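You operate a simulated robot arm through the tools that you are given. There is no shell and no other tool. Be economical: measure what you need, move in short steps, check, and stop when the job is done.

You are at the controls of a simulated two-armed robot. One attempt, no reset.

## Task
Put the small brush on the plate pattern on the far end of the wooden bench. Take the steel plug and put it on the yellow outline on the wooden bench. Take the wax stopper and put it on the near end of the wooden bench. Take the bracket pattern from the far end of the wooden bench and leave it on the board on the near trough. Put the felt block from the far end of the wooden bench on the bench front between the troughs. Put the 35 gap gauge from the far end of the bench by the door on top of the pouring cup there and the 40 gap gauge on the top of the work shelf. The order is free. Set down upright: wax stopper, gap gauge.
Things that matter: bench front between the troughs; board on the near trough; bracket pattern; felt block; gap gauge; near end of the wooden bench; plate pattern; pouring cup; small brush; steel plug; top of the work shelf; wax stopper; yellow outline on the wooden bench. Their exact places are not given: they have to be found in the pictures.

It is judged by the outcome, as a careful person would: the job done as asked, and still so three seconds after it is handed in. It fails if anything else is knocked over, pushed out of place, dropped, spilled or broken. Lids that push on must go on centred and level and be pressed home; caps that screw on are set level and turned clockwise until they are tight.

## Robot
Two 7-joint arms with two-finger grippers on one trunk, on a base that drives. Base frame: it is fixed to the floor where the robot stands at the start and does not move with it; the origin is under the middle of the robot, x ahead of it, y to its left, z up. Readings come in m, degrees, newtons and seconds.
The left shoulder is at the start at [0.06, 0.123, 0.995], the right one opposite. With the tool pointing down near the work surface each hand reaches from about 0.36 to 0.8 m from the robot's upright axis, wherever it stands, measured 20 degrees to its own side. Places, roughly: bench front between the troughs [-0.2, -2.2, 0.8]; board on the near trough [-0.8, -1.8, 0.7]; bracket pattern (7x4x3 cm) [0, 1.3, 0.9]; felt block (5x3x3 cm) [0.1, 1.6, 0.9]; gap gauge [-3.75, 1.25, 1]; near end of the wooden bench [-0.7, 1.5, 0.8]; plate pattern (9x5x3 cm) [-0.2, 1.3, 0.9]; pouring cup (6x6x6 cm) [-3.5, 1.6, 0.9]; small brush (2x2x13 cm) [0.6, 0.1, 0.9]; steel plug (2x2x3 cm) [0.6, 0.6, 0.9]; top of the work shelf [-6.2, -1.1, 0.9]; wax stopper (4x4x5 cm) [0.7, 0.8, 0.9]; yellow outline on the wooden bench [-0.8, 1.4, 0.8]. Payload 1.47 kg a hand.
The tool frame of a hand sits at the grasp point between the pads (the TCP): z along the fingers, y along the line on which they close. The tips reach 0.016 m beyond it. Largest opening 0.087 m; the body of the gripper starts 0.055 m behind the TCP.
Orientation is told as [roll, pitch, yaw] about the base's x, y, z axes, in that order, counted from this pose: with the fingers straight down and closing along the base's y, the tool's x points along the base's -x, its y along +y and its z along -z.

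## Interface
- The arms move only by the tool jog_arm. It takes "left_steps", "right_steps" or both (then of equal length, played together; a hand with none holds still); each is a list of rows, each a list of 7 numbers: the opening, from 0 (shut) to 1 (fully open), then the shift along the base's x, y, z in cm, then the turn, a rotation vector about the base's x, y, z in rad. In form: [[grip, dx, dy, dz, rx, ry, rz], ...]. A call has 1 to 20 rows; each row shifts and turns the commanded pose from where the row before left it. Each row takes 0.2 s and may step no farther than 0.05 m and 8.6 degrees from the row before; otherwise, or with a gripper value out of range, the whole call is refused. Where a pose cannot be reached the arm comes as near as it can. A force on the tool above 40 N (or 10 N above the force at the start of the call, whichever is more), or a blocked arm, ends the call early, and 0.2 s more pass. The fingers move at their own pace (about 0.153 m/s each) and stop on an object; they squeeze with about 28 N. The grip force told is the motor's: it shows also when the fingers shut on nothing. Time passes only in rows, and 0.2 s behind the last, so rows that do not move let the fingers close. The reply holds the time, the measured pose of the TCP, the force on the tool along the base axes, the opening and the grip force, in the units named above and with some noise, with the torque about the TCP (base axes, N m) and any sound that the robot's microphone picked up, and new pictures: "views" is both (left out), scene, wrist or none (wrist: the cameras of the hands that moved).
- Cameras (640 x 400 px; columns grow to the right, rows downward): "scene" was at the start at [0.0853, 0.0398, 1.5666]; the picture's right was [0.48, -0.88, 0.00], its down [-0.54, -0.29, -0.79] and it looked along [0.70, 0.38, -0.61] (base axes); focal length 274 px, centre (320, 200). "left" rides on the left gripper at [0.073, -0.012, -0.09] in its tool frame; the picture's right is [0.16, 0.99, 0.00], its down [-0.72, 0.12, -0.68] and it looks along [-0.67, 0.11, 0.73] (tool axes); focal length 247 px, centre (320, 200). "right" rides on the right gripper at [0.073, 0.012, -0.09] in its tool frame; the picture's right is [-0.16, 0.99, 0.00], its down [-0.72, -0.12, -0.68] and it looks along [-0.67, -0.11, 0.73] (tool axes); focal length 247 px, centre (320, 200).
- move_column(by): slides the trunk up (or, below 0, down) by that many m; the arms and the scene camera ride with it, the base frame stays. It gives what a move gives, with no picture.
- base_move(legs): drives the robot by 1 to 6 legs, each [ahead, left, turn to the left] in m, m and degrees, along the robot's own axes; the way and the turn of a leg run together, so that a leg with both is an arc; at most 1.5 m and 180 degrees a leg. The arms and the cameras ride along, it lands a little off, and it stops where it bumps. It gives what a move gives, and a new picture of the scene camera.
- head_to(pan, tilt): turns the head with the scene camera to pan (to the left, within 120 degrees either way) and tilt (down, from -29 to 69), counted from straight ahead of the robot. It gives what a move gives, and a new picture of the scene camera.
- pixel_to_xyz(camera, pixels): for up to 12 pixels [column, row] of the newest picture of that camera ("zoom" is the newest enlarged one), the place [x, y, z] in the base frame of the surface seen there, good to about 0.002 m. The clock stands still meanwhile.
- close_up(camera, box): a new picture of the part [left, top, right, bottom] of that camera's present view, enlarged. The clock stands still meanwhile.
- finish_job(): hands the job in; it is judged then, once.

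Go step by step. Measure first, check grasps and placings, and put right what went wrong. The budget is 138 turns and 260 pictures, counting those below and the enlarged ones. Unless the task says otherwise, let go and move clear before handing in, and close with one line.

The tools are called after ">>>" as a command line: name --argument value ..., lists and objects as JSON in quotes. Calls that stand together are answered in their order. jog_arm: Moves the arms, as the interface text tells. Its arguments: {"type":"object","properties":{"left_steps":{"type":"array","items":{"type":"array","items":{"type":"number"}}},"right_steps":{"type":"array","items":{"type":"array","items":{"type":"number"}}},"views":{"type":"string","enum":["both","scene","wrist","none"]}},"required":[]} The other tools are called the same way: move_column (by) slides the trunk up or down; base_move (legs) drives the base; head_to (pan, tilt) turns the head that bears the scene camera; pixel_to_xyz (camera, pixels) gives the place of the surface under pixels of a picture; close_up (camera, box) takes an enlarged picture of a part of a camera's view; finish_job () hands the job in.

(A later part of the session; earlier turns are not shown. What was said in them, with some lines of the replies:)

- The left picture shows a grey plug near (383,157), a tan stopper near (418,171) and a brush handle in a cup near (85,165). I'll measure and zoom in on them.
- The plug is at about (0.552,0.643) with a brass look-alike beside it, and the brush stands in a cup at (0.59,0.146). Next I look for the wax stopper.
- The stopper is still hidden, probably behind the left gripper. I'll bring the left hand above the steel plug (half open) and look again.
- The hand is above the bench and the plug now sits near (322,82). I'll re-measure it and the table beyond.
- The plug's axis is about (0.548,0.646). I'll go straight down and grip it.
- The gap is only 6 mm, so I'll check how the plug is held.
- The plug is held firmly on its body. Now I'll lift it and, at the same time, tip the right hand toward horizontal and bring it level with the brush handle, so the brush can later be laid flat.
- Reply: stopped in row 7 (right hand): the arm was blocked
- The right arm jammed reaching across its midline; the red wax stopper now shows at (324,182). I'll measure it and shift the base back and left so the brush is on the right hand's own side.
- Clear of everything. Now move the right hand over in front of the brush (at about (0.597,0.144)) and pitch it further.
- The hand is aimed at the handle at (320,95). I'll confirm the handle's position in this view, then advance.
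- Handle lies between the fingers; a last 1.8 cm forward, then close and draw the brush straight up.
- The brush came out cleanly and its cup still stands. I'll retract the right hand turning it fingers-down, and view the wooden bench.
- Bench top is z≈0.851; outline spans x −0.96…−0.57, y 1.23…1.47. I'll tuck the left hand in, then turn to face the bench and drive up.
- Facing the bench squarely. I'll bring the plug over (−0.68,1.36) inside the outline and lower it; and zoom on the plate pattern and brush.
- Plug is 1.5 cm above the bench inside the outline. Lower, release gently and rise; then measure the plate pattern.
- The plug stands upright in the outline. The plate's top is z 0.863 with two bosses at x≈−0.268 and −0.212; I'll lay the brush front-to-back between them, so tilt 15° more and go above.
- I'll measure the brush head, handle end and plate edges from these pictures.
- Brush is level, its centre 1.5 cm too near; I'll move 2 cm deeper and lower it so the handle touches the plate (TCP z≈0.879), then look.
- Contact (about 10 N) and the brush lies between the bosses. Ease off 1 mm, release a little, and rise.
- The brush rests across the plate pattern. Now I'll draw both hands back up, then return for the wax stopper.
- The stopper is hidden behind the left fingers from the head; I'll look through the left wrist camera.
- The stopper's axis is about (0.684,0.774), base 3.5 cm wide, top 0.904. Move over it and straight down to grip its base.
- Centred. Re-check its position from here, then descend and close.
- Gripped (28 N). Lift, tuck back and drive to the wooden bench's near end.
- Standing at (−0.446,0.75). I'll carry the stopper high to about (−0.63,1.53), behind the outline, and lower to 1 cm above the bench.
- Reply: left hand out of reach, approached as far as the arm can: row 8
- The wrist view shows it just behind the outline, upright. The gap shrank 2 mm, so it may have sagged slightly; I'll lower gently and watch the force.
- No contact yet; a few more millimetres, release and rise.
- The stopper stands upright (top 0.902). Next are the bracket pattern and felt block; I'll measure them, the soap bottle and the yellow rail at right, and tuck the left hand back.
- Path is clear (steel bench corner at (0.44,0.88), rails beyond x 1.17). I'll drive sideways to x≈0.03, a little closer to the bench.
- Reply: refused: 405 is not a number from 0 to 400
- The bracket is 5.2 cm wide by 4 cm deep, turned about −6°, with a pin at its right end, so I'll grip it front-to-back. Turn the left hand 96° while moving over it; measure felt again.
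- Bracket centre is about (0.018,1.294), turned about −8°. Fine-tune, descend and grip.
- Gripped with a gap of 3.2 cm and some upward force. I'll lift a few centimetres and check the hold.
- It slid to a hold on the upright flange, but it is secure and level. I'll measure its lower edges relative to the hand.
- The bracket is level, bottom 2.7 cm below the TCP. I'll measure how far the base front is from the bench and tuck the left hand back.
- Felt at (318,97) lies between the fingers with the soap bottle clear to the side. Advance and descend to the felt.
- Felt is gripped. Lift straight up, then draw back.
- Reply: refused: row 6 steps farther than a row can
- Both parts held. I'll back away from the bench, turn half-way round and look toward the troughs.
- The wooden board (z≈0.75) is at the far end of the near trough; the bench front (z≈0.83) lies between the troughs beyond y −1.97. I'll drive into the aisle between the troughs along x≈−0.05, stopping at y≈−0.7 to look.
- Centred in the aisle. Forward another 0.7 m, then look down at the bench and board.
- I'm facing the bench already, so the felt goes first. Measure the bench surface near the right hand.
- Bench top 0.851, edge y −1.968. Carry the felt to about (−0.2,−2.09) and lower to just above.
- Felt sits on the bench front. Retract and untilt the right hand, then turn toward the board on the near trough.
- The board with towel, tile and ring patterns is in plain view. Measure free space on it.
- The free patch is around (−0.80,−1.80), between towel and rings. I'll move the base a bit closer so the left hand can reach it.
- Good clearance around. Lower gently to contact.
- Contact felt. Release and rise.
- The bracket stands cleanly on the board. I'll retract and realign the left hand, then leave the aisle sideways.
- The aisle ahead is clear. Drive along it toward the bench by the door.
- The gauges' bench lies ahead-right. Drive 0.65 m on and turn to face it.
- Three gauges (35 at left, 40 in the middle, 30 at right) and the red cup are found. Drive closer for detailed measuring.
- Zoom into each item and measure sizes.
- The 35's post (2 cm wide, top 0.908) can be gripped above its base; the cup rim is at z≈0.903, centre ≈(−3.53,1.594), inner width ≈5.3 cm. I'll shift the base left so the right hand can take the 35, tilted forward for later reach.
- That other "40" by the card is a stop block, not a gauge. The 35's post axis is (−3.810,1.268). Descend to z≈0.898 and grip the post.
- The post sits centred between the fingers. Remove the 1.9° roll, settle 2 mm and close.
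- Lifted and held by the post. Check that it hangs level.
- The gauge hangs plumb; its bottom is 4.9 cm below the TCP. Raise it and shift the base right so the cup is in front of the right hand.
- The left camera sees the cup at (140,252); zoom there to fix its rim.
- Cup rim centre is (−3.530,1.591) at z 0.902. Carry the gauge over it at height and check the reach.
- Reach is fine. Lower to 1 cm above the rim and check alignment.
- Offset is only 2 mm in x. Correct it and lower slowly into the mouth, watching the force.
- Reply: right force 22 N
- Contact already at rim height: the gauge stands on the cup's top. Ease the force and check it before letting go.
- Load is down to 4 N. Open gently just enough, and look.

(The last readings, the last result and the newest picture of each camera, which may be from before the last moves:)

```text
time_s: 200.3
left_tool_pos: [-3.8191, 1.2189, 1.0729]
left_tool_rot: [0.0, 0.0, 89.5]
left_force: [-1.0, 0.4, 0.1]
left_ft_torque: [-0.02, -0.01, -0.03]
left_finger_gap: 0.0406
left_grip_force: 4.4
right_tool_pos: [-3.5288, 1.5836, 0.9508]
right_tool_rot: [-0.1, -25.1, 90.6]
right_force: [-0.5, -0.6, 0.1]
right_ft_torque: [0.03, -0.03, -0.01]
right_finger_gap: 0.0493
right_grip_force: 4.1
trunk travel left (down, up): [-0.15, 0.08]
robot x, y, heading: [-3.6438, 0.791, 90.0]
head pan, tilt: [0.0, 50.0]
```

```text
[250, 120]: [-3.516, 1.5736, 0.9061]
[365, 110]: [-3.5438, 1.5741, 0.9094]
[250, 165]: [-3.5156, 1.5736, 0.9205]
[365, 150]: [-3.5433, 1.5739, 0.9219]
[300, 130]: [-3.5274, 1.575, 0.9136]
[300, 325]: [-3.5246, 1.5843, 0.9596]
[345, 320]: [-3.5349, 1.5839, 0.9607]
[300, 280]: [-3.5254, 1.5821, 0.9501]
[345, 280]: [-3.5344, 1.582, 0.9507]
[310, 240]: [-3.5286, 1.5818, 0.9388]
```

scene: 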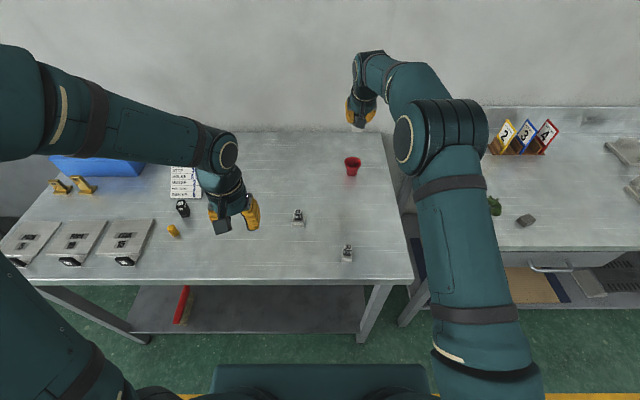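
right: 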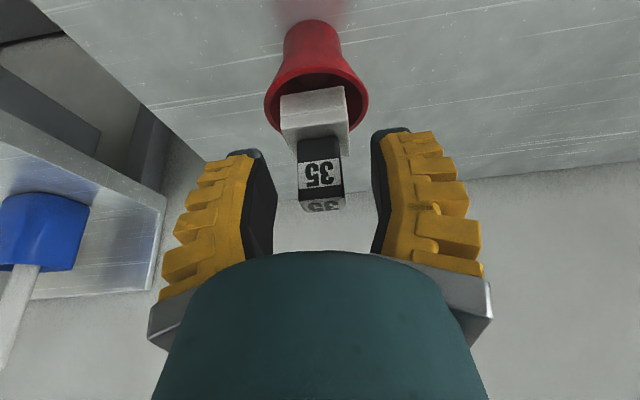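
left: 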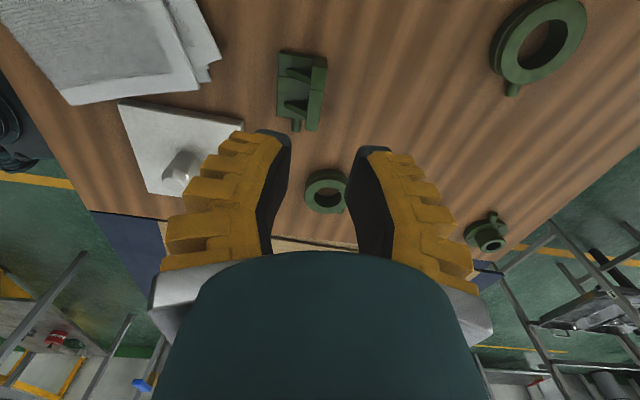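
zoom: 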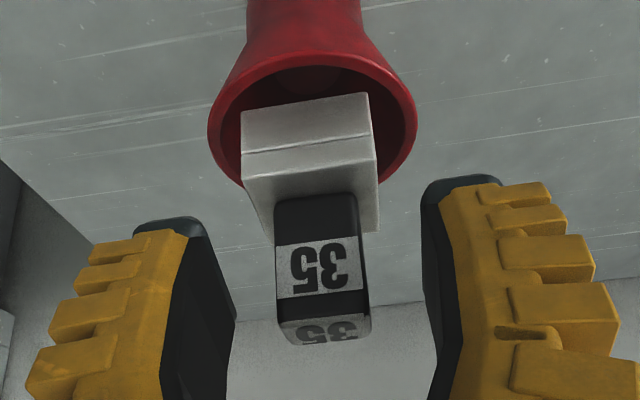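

The 35 stands upright and level on the cup. Withdraw along the tool axis, straighten the hand and tuck it in; then look at the 40.

>>> jog_arm --right_steps '[[0.5, 0, -0.9, 2, 0, 0, 0], [0.5, 0, -1.6, 3.5, 0, 0, 0], [0.5, 0, -2, 4, 0, 0, 0], [0.5, 0, -3, 3.5, 0, 0, 0], [0.5, 0, -4, 2, -0.109, 0, 0], [0.5, 0, -4, 0, -0.109, 0, 0], [0.5, 0, -4, 0, -0.109, 0, 0], [0.5, 0, -4, 0, -0.109, 0, 0], [0.5, 2, -4, 0, 0, 0, 0], [0.5, 2, -4, 0, 0, 0, 0], [0.5, 2, -2, 0, 0, 0, 0]]' --views "scene"

>>> close_up --camera "scene" --box '[280, 130, 380, 230]'

>>> close_up --camera "left" --box '[0, 0, 640, 400]'

```text
time_s: 202.7
left_tool_pos: [-3.8196, 1.2185, 1.0734]
left_tool_rot: [-0.1, -0.1, 89.6]
left_force: [0.1, -0.6, 0.2]
left_ft_torque: [0.04, 0.0, 0.0]
left_finger_gap: 0.041
left_grip_force: 3.8
right_tool_pos: [-3.4676, 1.2478, 1.1026]
right_tool_rot: [0.2, -0.1, 90.6]
right_force: [-0.2, -0.6, 0.7]
right_ft_torque: [-0.02, 0.01, 0.02]
right_finger_gap: 0.049
right_grip_force: 4.5
trunk travel left (down, up): [-0.15, 0.08]
robot x, y, heading: [-3.6474, 0.7916, 90.0]
head pan, tilt: [0.0, 50.0]
```

scene: 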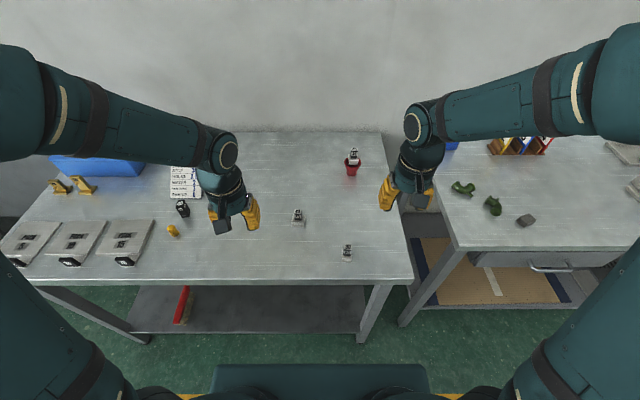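

```text
4.00 times, centred on (330, 180) of scene
```

zoom: 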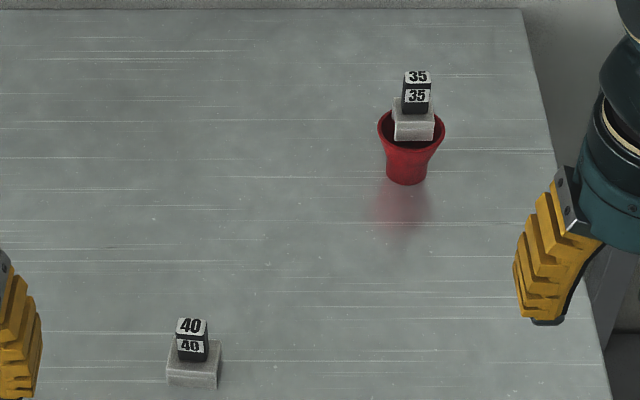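

```text
1.00 times, centred on (320, 200) of left (not enlarged: the box is as wide or as high as the picture)
```

zoom: 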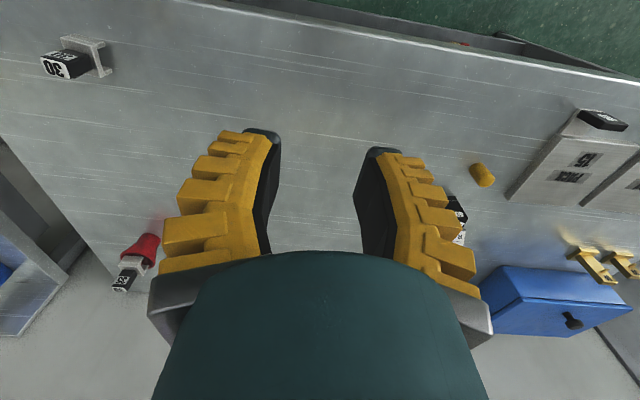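

The 35 is placed. Move the left hand over the 40 and measure it from above.

>>> jog_arm --left_steps '[[0.5, 2.6, 3.5, -1, 0, 0, 0], [0.5, 2.6, 3.5, -1, 0, 0, 0], [0.5, 2.6, 3.5, -1, 0, 0, 0], [0.5, 2.6, 3.5, -1, 0, 0, 0], [0.5, 0, 0, 0, 0, 0, 0]]' --views "wrist"

>>> close_up --camera "left" --box '[280, 40, 360, 140]'

```text
time_s: 203.9
left_tool_pos: [-3.7161, 1.3597, 1.0322]
left_tool_rot: [0.0, 0.0, 89.6]
left_force: [-0.4, 0.3, 1.1]
left_ft_torque: [0.02, 0.04, -0.01]
left_finger_gap: 0.049
left_grip_force: 3.9
right_tool_pos: [-3.4696, 1.2473, 1.1021]
right_tool_rot: [0.1, -0.1, 90.6]
right_force: [-0.7, 0.4, 0.1]
right_ft_torque: [0.01, -0.02, 0.04]
right_finger_gap: 0.0493
right_grip_force: 3.7
trunk travel left (down, up): [-0.15, 0.08]
robot x, y, heading: [-3.6454, 0.7907, 90.3]
head pan, tilt: [0.0, 50.0]
```

left: 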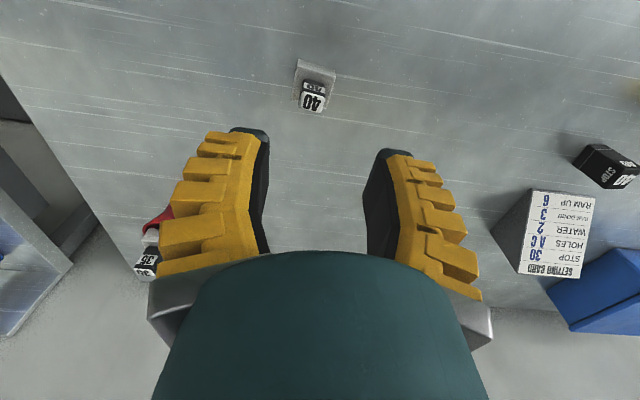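

```text
4.00 times, centred on (320, 90) of left
```

zoom: 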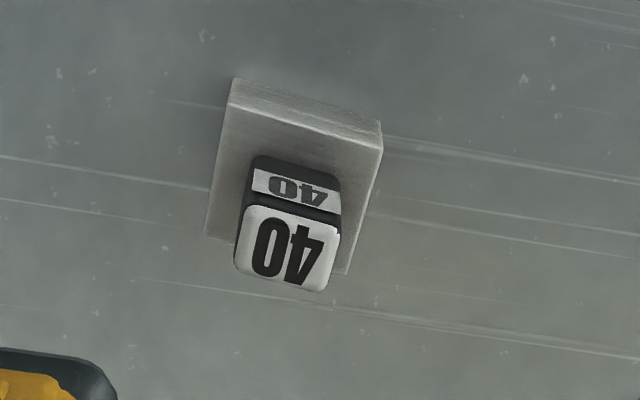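

>>> pixel_to_xyz --camera "zoom" --pixels '[[250, 210], [335, 235], [240, 262], [325, 285], [290, 248], [230, 105], [380, 138], [210, 230], [345, 265]]'

```text
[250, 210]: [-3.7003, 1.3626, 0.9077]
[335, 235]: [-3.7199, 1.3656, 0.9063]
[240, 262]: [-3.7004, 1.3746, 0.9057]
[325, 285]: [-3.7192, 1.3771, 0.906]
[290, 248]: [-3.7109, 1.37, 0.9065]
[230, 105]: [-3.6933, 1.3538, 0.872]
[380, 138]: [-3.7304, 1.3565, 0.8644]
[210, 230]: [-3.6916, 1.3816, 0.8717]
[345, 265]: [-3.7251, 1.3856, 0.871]
```

The 40 is turned about −6.5°, post centre (−3.710,1.370). Align, descend to grip its post.

>>> jog_arm --left_steps '[[0.5, 0.6, 0.95, -3, 0, 0, -0.113], [0.5, 0, 0, -4, 0, 0, 0], [0.5, 0, 0, -4, 0, 0, 0], [0.5, 0, 0, -2, 0, 0, 0], [0.5, 0, 0, -0.8, 0, 0, 0], [0.5, 0, 0, 0, 0, 0, 0], [0.2, 0, 0, 0, 0, 0, 0], [0, 0, 0, 0, 0, 0, 0], [0, 0, 0, 0, 0, 0, 0]]' --views "wrist"

```text
time_s: 205.9
left_tool_pos: [-3.7096, 1.3688, 0.8961]
left_tool_rot: [0.1, -0.1, 83.2]
left_force: [-1.9, -0.9, 9.4]
left_ft_torque: [-0.11, 0.02, 0.01]
left_finger_gap: 0.0158
left_grip_force: 27.9
right_tool_pos: [-3.4695, 1.248, 1.1012]
right_tool_rot: [0.2, -0.2, 90.6]
right_force: [0.5, 0.7, 0.5]
right_ft_torque: [0.02, -0.02, 0.02]
right_finger_gap: 0.049
right_grip_force: 4.4
trunk travel left (down, up): [-0.15, 0.08]
robot x, y, heading: [-3.6498, 0.7858, 89.7]
head pan, tilt: [0.0, 50.0]
```

left: 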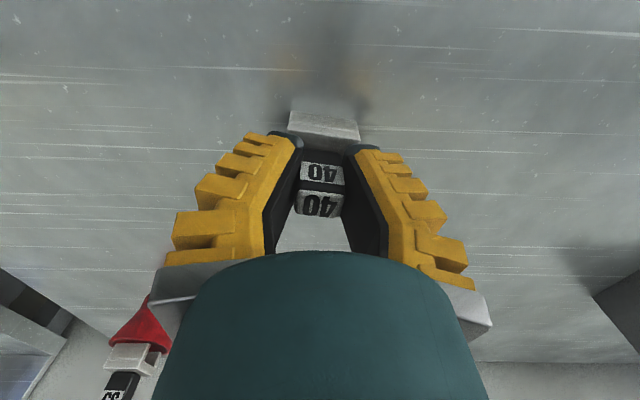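

Gripped the 40's post. Lift and tuck back.

>>> jog_arm --left_steps '[[0, 0, 0, 2, 0, 0, 0], [0, 0, 0, 4, 0, 0, 0], [0, 0, 0, 4, 0, 0, 0], [0, 0, 0, 4, 0, 0, 0], [0, -1, -2, 4, 0, 0, 0], [0, -2, -3, 3, 0, 0, 0], [0, -3, -3, 0, 0, 0, 0], [0, -3, -3, 0, 0, 0, 0], [0, -3, -3, 0, 0, 0, 0]]' --views "both"

>>> close_up --camera "left" --box '[240, 80, 400, 240]'

>>> pixel_to_xyz --camera "zoom" --pixels '[[215, 90], [370, 115], [215, 120], [370, 150], [260, 320], [340, 330], [320, 60], [300, 120]]'

```text
time_s: 207.9
left_tool_pos: [-3.8285, 1.2278, 1.1052]
left_tool_rot: [0.1, 0.0, 82.9]
left_force: [-1.2, -0.2, -1.2]
left_ft_torque: [-0.01, 0.05, 0.02]
left_finger_gap: 0.0125
left_grip_force: 28.3
right_tool_pos: [-3.47, 1.2481, 1.1028]
right_tool_rot: [0.2, 0.0, 90.6]
right_force: [-0.9, -0.2, 0.1]
right_ft_torque: [-0.03, 0.05, -0.03]
right_finger_gap: 0.0491
right_grip_force: 4.1
trunk travel left (down, up): [-0.15, 0.08]
robot x, y, heading: [-3.6473, 0.7924, 89.9]
head pan, tilt: [0.0, 50.0]
```

scene: 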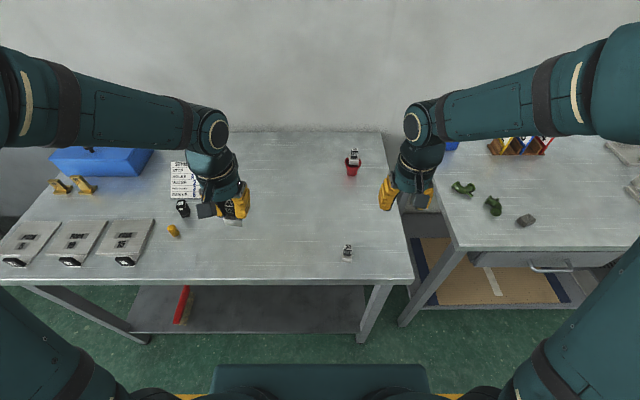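
left: 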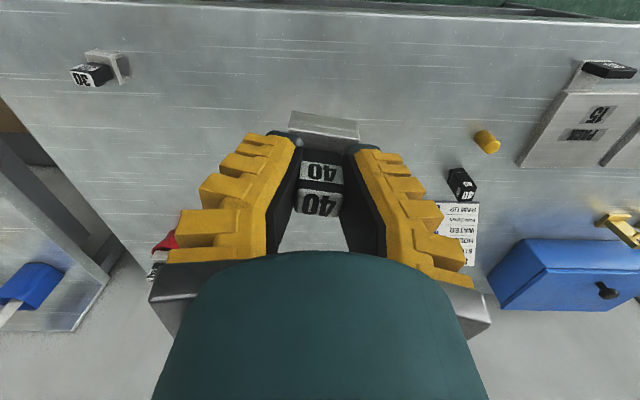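

```text
2.50 times, centred on (320, 160) of left
```

zoom: 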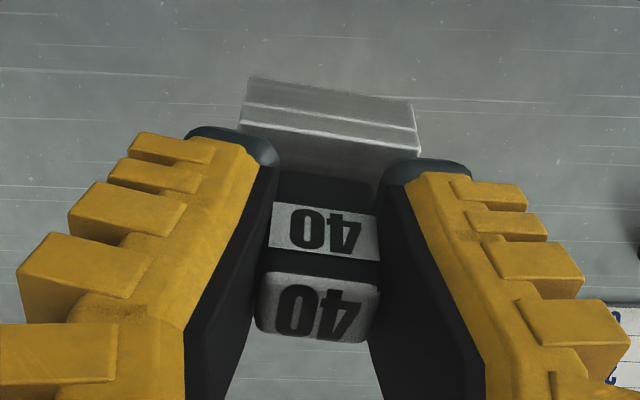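

```text
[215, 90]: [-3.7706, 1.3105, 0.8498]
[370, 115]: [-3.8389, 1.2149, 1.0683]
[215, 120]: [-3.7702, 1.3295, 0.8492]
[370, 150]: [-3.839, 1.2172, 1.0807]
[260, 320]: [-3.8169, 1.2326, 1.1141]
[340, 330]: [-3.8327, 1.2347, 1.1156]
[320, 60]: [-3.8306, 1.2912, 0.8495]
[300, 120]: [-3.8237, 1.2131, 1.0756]
```

Held firmly and level. Back away, turn toward −x and look for the work shelf.

>>> base_move --legs '[[-0.3, 0, 0], [0, 0, 90]]'

>>> head_to --pan 15 --tilt 18

```text
time_s: 213.7
left_tool_pos: [-4.0851, 0.3124, 1.1043]
left_tool_rot: [0.0, 0.0, 172.8]
left_force: [0.3, 0.1, -0.7]
left_ft_torque: [0.02, 0.0, -0.01]
left_finger_gap: 0.0111
left_grip_force: 28.0
right_tool_pos: [-4.1045, 0.6715, 1.1013]
right_tool_rot: [0.2, -0.1, -179.7]
right_force: [-0.8, 0.4, 0.1]
right_ft_torque: [0.01, -0.03, 0.0]
right_finger_gap: 0.0491
right_grip_force: 3.8
trunk travel left (down, up): [-0.15, 0.08]
robot x, y, heading: [-3.6464, 0.4945, 179.7]
head pan, tilt: [0.0, 50.0]
```

scene: 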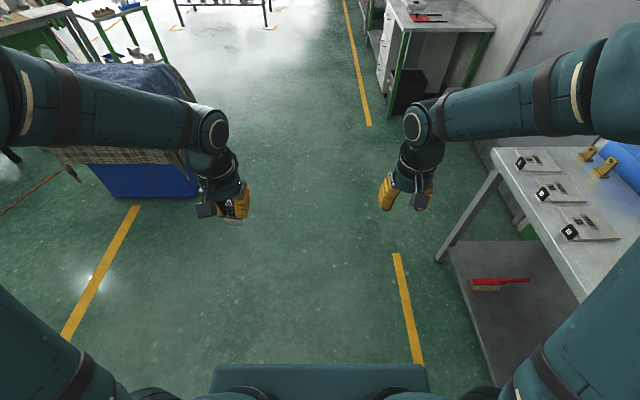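

```text
time_s: 214.7
left_tool_pos: [-4.0846, 0.3133, 1.1046]
left_tool_rot: [-0.1, 0.0, 172.8]
left_force: [0.3, 0.7, -0.8]
left_ft_torque: [0.02, 0.05, -0.01]
left_finger_gap: 0.011
left_grip_force: 28.1
right_tool_pos: [-4.1033, 0.6727, 1.1016]
right_tool_rot: [0.2, -0.1, -179.7]
right_force: [0.2, 0.3, -0.3]
right_ft_torque: [-0.04, 0.02, 0.01]
right_finger_gap: 0.0493
right_grip_force: 4.4
trunk travel left (down, up): [-0.15, 0.08]
robot x, y, heading: [-3.647, 0.4944, 179.5]
head pan, tilt: [15.0, 18.0]
```

scene: 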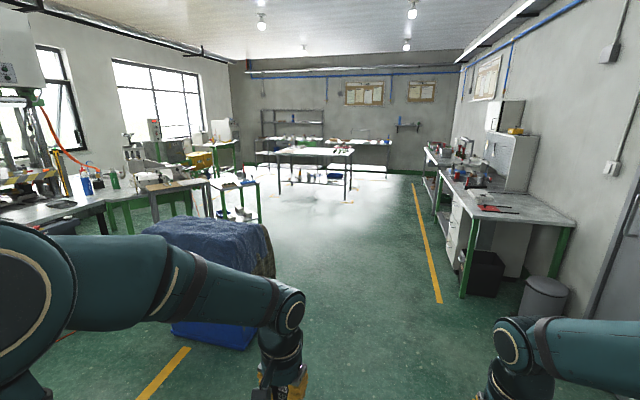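

>>> pixel_to_xyz --camera "scene" --pixels '[[235, 181], [215, 183], [255, 181], [235, 215], [170, 185], [315, 150], [270, 232], [200, 225]]'

>>> close_up --camera "scene" --box '[120, 110, 360, 260]'

```text
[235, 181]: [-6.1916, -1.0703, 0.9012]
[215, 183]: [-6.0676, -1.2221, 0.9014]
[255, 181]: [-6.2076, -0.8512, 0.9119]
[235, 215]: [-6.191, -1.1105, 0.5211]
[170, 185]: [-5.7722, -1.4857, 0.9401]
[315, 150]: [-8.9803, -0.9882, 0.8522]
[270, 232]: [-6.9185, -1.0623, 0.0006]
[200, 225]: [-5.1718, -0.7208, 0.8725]
```

```text
2.67 times, centred on (240, 185) of scene
```

zoom: 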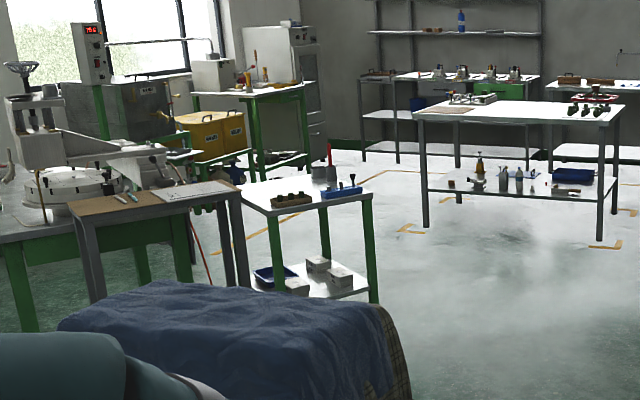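

The work shelf (green legs, top z≈0.90) is at about (−6.2,−1.07). Drive along the aisle past the covered crate, then turn toward it.

>>> base_move --legs '[[1.25, 0, 0], [1.25, 0, 0], [0, 0, 90]]'

>>> head_to --pan 0 --tilt 30

```text
time_s: 230.8
left_tool_pos: [-5.9654, 0.0764, 1.1045]
left_tool_rot: [0.0, -0.1, -96.8]
left_force: [-0.8, -0.2, -0.5]
left_ft_torque: [-0.03, -0.02, -0.02]
left_finger_gap: 0.0115
left_grip_force: 28.3
right_tool_pos: [-6.3245, 0.0559, 1.1013]
right_tool_rot: [0.3, 0.0, -89.2]
right_force: [0.2, -0.6, -0.3]
right_ft_torque: [0.01, 0.02, -0.03]
right_finger_gap: 0.049
right_grip_force: 3.9
trunk travel left (down, up): [-0.15, 0.08]
robot x, y, heading: [-6.1529, 0.5136, -89.8]
head pan, tilt: [15.0, 18.0]
```

scene: 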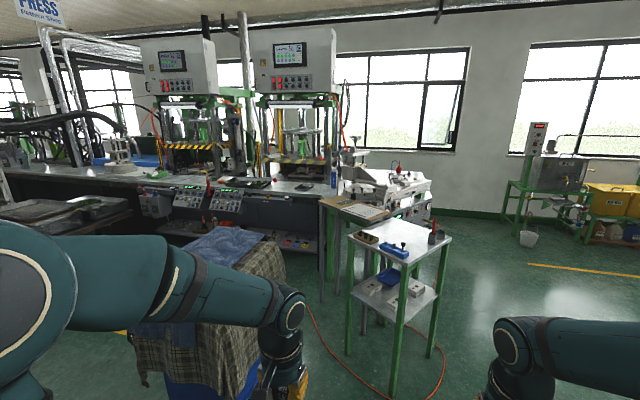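

```text
time_s: 231.6
left_tool_pos: [-5.9657, 0.0765, 1.1043]
left_tool_rot: [0.0, 0.0, -96.6]
left_force: [-0.1, 0.2, 0.0]
left_ft_torque: [0.02, -0.04, -0.02]
left_finger_gap: 0.0113
left_grip_force: 28.2
right_tool_pos: [-6.3262, 0.0558, 1.102]
right_tool_rot: [0.2, -0.1, -89.1]
right_force: [0.2, -0.3, -0.1]
right_ft_torque: [-0.01, 0.01, 0.0]
right_finger_gap: 0.0493
right_grip_force: 3.7
trunk travel left (down, up): [-0.15, 0.08]
robot x, y, heading: [-6.1482, 0.5163, -90.0]
head pan, tilt: [0.0, 30.0]
```

scene: 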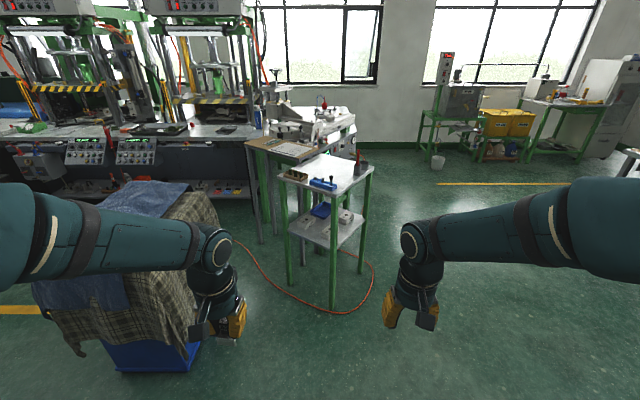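

>>> pixel_to_xyz --camera "scene" --pixels '[[286, 180], [338, 192], [371, 165], [330, 157], [345, 178], [322, 185], [357, 168], [298, 178], [330, 313], [290, 295], [373, 280], [190, 250]]'

>>> close_up --camera "scene" --box '[260, 130, 400, 220]'

```text
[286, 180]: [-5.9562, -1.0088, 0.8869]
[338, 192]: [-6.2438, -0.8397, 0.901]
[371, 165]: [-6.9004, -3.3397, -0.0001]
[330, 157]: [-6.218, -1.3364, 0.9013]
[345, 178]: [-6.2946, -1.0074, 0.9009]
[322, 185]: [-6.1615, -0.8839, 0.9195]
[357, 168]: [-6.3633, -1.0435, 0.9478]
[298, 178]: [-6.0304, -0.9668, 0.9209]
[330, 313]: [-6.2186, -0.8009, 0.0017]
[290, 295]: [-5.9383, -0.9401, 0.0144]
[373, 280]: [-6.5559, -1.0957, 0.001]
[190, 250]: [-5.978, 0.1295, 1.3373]
```

```text
4.44 times, centred on (330, 175) of scene
```

zoom: 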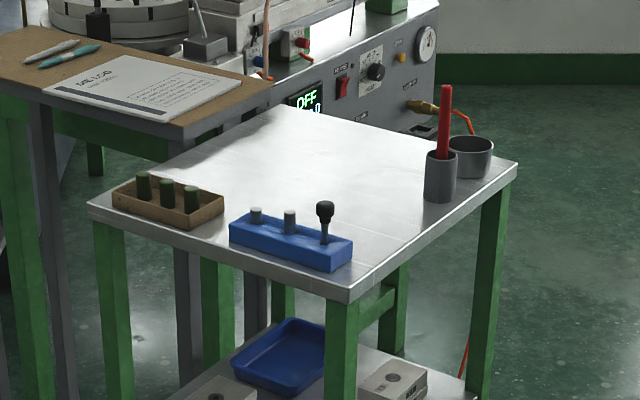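

The middle of the shelf top is free. Drive closer so the left hand can place there.

>>> base_move --legs '[[0.9, -0.2, 0]]'

>>> head_to --pan 10 --tilt 45

```text
time_s: 236.4
left_tool_pos: [-6.1596, -0.8185, 1.104]
left_tool_rot: [0.1, 0.0, -96.5]
left_force: [-0.2, -0.4, -0.5]
left_ft_torque: [0.0, 0.01, 0.0]
left_finger_gap: 0.0113
left_grip_force: 28.1
right_tool_pos: [-6.5178, -0.8415, 1.1017]
right_tool_rot: [0.1, -0.1, -89.0]
right_force: [0.7, 0.0, -0.4]
right_ft_torque: [0.02, 0.0, -0.03]
right_finger_gap: 0.0494
right_grip_force: 4.1
trunk travel left (down, up): [-0.15, 0.08]
robot x, y, heading: [-6.348, -0.3838, -89.9]
head pan, tilt: [0.0, 30.0]
```

scene: 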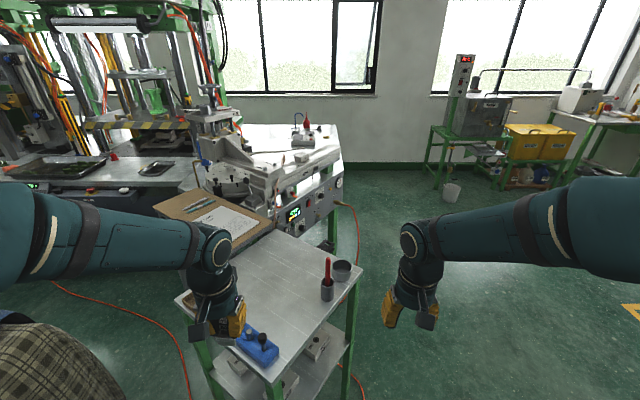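

```text
time_s: 237.1
left_tool_pos: [-6.1597, -0.8184, 1.1054]
left_tool_rot: [0.0, 0.0, -96.6]
left_force: [-0.5, -1.0, -0.9]
left_ft_torque: [0.01, 0.0, 0.0]
left_finger_gap: 0.011
left_grip_force: 28.2
right_tool_pos: [-6.5175, -0.8418, 1.1015]
right_tool_rot: [0.2, -0.1, -89.0]
right_force: [0.6, 0.0, -0.4]
right_ft_torque: [0.01, 0.01, -0.01]
right_finger_gap: 0.0492
right_grip_force: 4.0
trunk travel left (down, up): [-0.15, 0.08]
robot x, y, heading: [-6.346, -0.3801, -89.9]
head pan, tilt: [10.0, 45.0]
```

scene: 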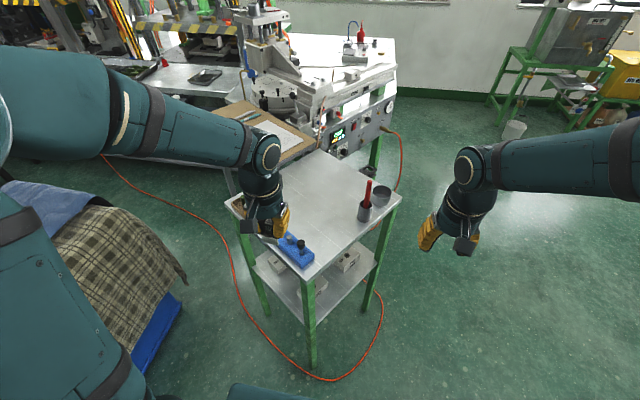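

>>> pixel_to_xyz --camera "scene" --pixels '[[320, 190], [325, 215], [310, 175], [345, 200], [365, 210], [302, 245], [368, 180], [318, 160], [310, 275], [398, 200]]'

>>> close_up --camera "scene" --box '[220, 140, 410, 280]'

```text
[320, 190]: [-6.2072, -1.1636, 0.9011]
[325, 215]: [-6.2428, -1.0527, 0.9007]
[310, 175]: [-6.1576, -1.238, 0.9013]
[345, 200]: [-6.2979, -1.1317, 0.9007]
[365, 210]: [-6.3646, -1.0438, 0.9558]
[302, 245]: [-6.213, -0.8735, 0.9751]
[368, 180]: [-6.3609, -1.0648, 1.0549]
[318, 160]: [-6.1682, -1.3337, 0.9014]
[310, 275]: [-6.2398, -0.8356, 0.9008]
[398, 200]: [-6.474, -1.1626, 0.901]
```

```text
2.86 times, centred on (315, 210) of scene
```

zoom: 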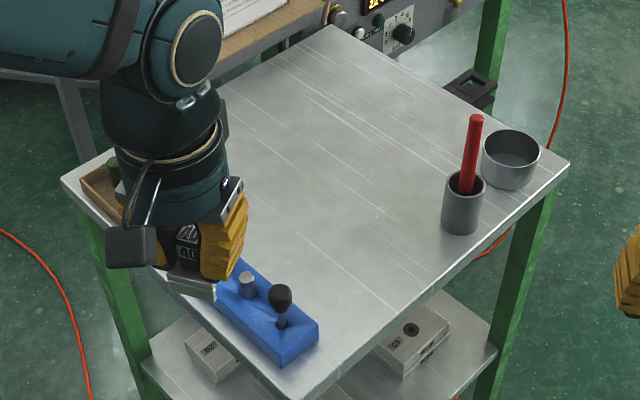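

Target (−6.21,−1.10) is clear of the racks and cups. Carry the 40 there and lower to 1.5 cm above.

>>> jog_arm --left_steps '[[0, -0.7, -4, 0, 0, 0, 0], [0, -0.7, -4, 0, 0, 0, 0], [0, -0.7, -4, 0, 0, 0, 0], [0, -0.7, -4, 0, 0, 0, 0], [0, -0.7, -4, 0, 0, 0, 0], [0, -0.7, -4, 0, 0, 0, 0], [0, -0.7, -4, 0, 0, 0, 0], [0, 0, 0, -4, 0, 0, 0], [0, 0, 0, -4, 0, 0, 0], [0, 0, 0, -4, 0, 0, 0], [0, 0, 0, -2, 0, 0, 0], [0, 0, 0, 0, 0, 0, 0]]' --views "wrist"

>>> close_up --camera "left" --box '[240, 80, 400, 240]'

>>> pixel_to_xyz --camera "zoom" --pixels '[[255, 82], [405, 120], [255, 110], [405, 140], [330, 95], [270, 320], [360, 330], [500, 60]]'

```text
time_s: 239.7
left_tool_pos: [-6.208, -1.1003, 0.9651]
left_tool_rot: [0.0, 0.1, -96.6]
left_force: [0.3, 0.5, -0.4]
left_ft_torque: [-0.01, -0.02, 0.01]
left_finger_gap: 0.011
left_grip_force: 27.9
right_tool_pos: [-6.5181, -0.8409, 1.1021]
right_tool_rot: [0.2, -0.1, -89.0]
right_force: [0.5, -0.3, 0.4]
right_ft_torque: [0.0, 0.02, 0.01]
right_finger_gap: 0.0491
right_grip_force: 4.3
trunk travel left (down, up): [-0.15, 0.08]
robot x, y, heading: [-6.3407, -0.3818, -89.9]
head pan, tilt: [10.0, 45.0]
```

left: 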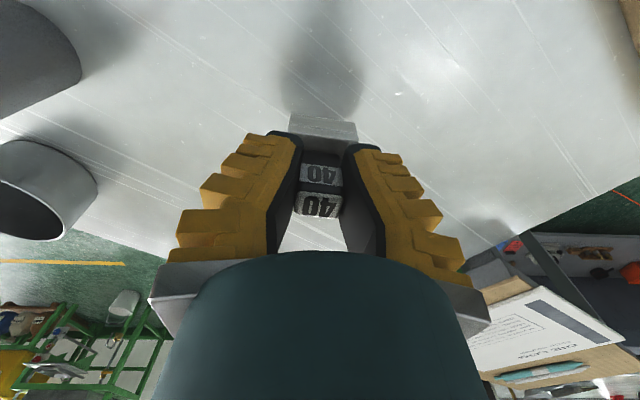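

```text
2.50 times, centred on (320, 160) of left
```

zoom: 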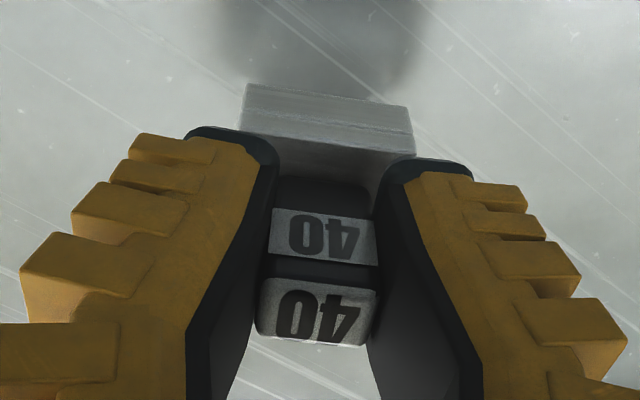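

```text
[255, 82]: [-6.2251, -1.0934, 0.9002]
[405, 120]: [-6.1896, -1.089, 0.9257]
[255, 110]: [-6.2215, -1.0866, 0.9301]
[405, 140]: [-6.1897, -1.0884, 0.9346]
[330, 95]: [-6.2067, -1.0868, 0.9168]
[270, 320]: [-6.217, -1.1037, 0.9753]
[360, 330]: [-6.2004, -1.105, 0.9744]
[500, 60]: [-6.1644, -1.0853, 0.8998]
```

It hangs level with its bottom about 1.5 cm above the shelf. Lower to contact.

>>> jog_arm --left_steps '[[0, 0, 0, -1, 0, 0, 0], [0, 0, 0, -0.4, 0, 0, 0], [0, 0, 0, -0.15, 0, 0, 0], [0, 0, 0, 0, 0, 0, 0]]' --views "none"

```text
time_s: 240.7
left_tool_pos: [-6.2074, -1.0981, 0.9495]
left_tool_rot: [0.1, -0.1, -96.6]
left_force: [0.3, -0.3, -0.1]
left_ft_torque: [0.01, 0.04, -0.04]
left_finger_gap: 0.0111
left_grip_force: 28.6
right_tool_pos: [-6.5167, -0.8412, 1.1014]
right_tool_rot: [0.2, 0.0, -89.0]
right_force: [0.5, -0.1, 0.0]
right_ft_torque: [-0.04, 0.02, -0.01]
right_finger_gap: 0.0491
right_grip_force: 3.6
trunk travel left (down, up): [-0.15, 0.08]
robot x, y, heading: [-6.3462, -0.3817, -89.8]
head pan, tilt: [10.0, 45.0]
```

>>> jog_arm --left_steps '[[0, 0, 0, -0.15, 0, 0, 0], [0, 0, 0, -0.1, 0, 0, 0], [0, 0, 0, 0, 0, 0, 0]]' --views "none"

```text
time_s: 241.5
left_tool_pos: [-6.2089, -1.0992, 0.9476]
left_tool_rot: [0.0, -0.1, -96.5]
left_force: [-0.2, 0.4, 1.4]
left_ft_torque: [0.02, 0.0, 0.0]
left_finger_gap: 0.0115
left_grip_force: 27.8
right_tool_pos: [-6.5184, -0.8413, 1.1011]
right_tool_rot: [0.2, 0.0, -88.9]
right_force: [0.1, 0.5, 0.1]
right_ft_torque: [0.01, -0.01, 0.02]
right_finger_gap: 0.0491
right_grip_force: 4.3
trunk travel left (down, up): [-0.15, 0.08]
robot x, y, heading: [-6.3431, -0.3801, -89.7]
head pan, tilt: [10.0, 45.0]
```

Just in contact. Release, rise and check.

>>> jog_arm --left_steps '[[0, 0, 0, -0.05, 0, 0, 0], [0.2, 0, 0, 0, 0, 0, 0], [0.4, 0, 0, 0, 0, 0, 0], [0.5, 0, 0, 0, 0, 0, 0], [0.5, 0, 0, 2, 0, 0, 0], [0.5, 0, 0, 4, 0, 0, 0], [0.5, 0, 0, 4, 0, 0, 0], [0.5, 0, 0, 4, 0, 0, 0], [0.5, 0.5, 4, 1, 0, 0, 0], [0.5, 0.5, 4, 1, 0, 0, 0], [0.5, 0.5, 4, 0, 0, 0, 0], [0.5, 0.5, 4, 0, 0, 0, 0], [0.5, 0.5, 4, 0, 0, 0, 0], [0.5, 0.5, 4, 0, 0, 0, 0]]' --views "scene"

>>> close_up --camera "scene" --box '[230, 130, 410, 280]'

```text
time_s: 244.5
left_tool_pos: [-6.1787, -0.8569, 1.105]
left_tool_rot: [-0.1, -0.1, -96.4]
left_force: [0.2, -0.2, 0.5]
left_ft_torque: [-0.01, 0.0, -0.01]
left_finger_gap: 0.0492
left_grip_force: 4.3
right_tool_pos: [-6.5175, -0.8405, 1.1023]
right_tool_rot: [0.1, -0.2, -89.0]
right_force: [0.0, 0.1, -0.7]
right_ft_torque: [-0.04, 0.0, 0.03]
right_finger_gap: 0.0489
right_grip_force: 3.5
trunk travel left (down, up): [-0.15, 0.08]
robot x, y, heading: [-6.3476, -0.3799, -89.8]
head pan, tilt: [10.0, 45.0]
```

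scene: 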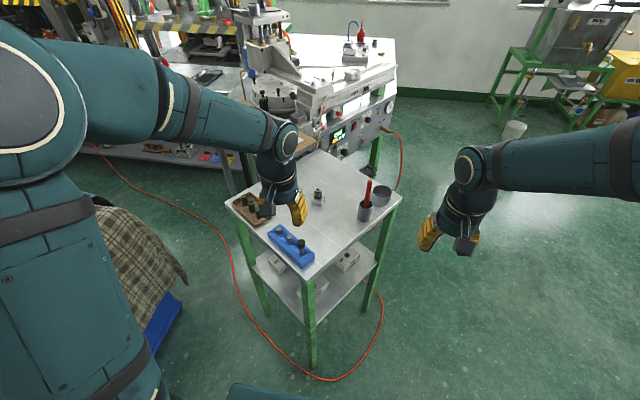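

```text
2.67 times, centred on (320, 205) of scene
```

zoom: 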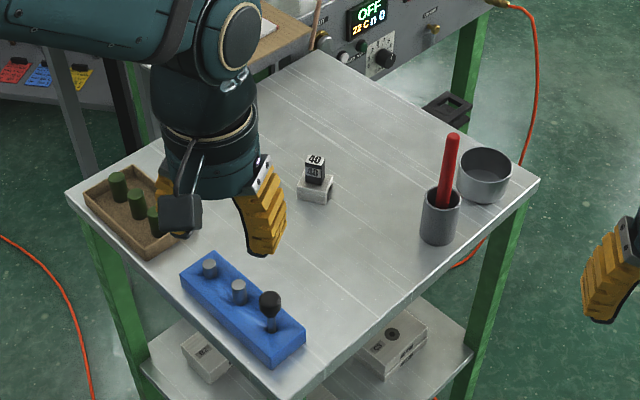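

All pieces are in place: the 40 stands upright on the shelf top. I'll back off a little, then hand in.

>>> base_move --legs '[[-0.4, 0, 0]]'

>>> finish_job

```text
time_s: 247.0
left_tool_pos: [-6.1797, -0.4628, 1.1057]
left_tool_rot: [0.1, -0.2, -96.5]
left_force: [-0.4, 0.3, -0.5]
left_ft_torque: [-0.05, 0.0, -0.02]
left_finger_gap: 0.0494
left_grip_force: 4.2
right_tool_pos: [-6.519, -0.4455, 1.102]
right_tool_rot: [0.1, 0.0, -88.9]
right_force: [0.0, 0.4, 0.4]
right_ft_torque: [-0.03, -0.03, 0.02]
right_finger_gap: 0.0491
right_grip_force: 3.7
trunk travel left (down, up): [-0.15, 0.08]
robot x, y, heading: [-6.3495, 0.0171, -89.5]
head pan, tilt: [10.0, 45.0]
```

scene: 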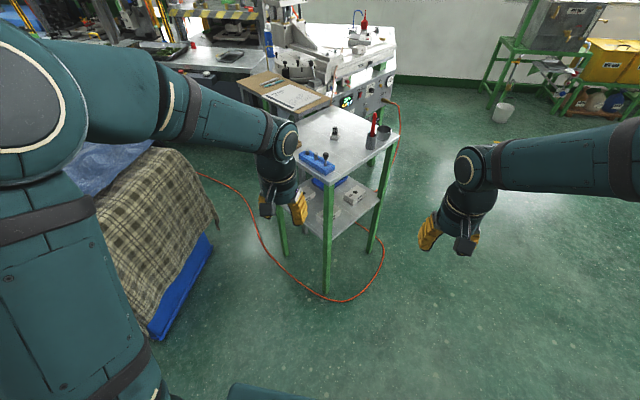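

```text
The job is handed in.
```

The job is handed in: all seven items are in the places you asked for, the wax stopper and both gap gauges are standing upright, and I saw nothing else knocked or moved.
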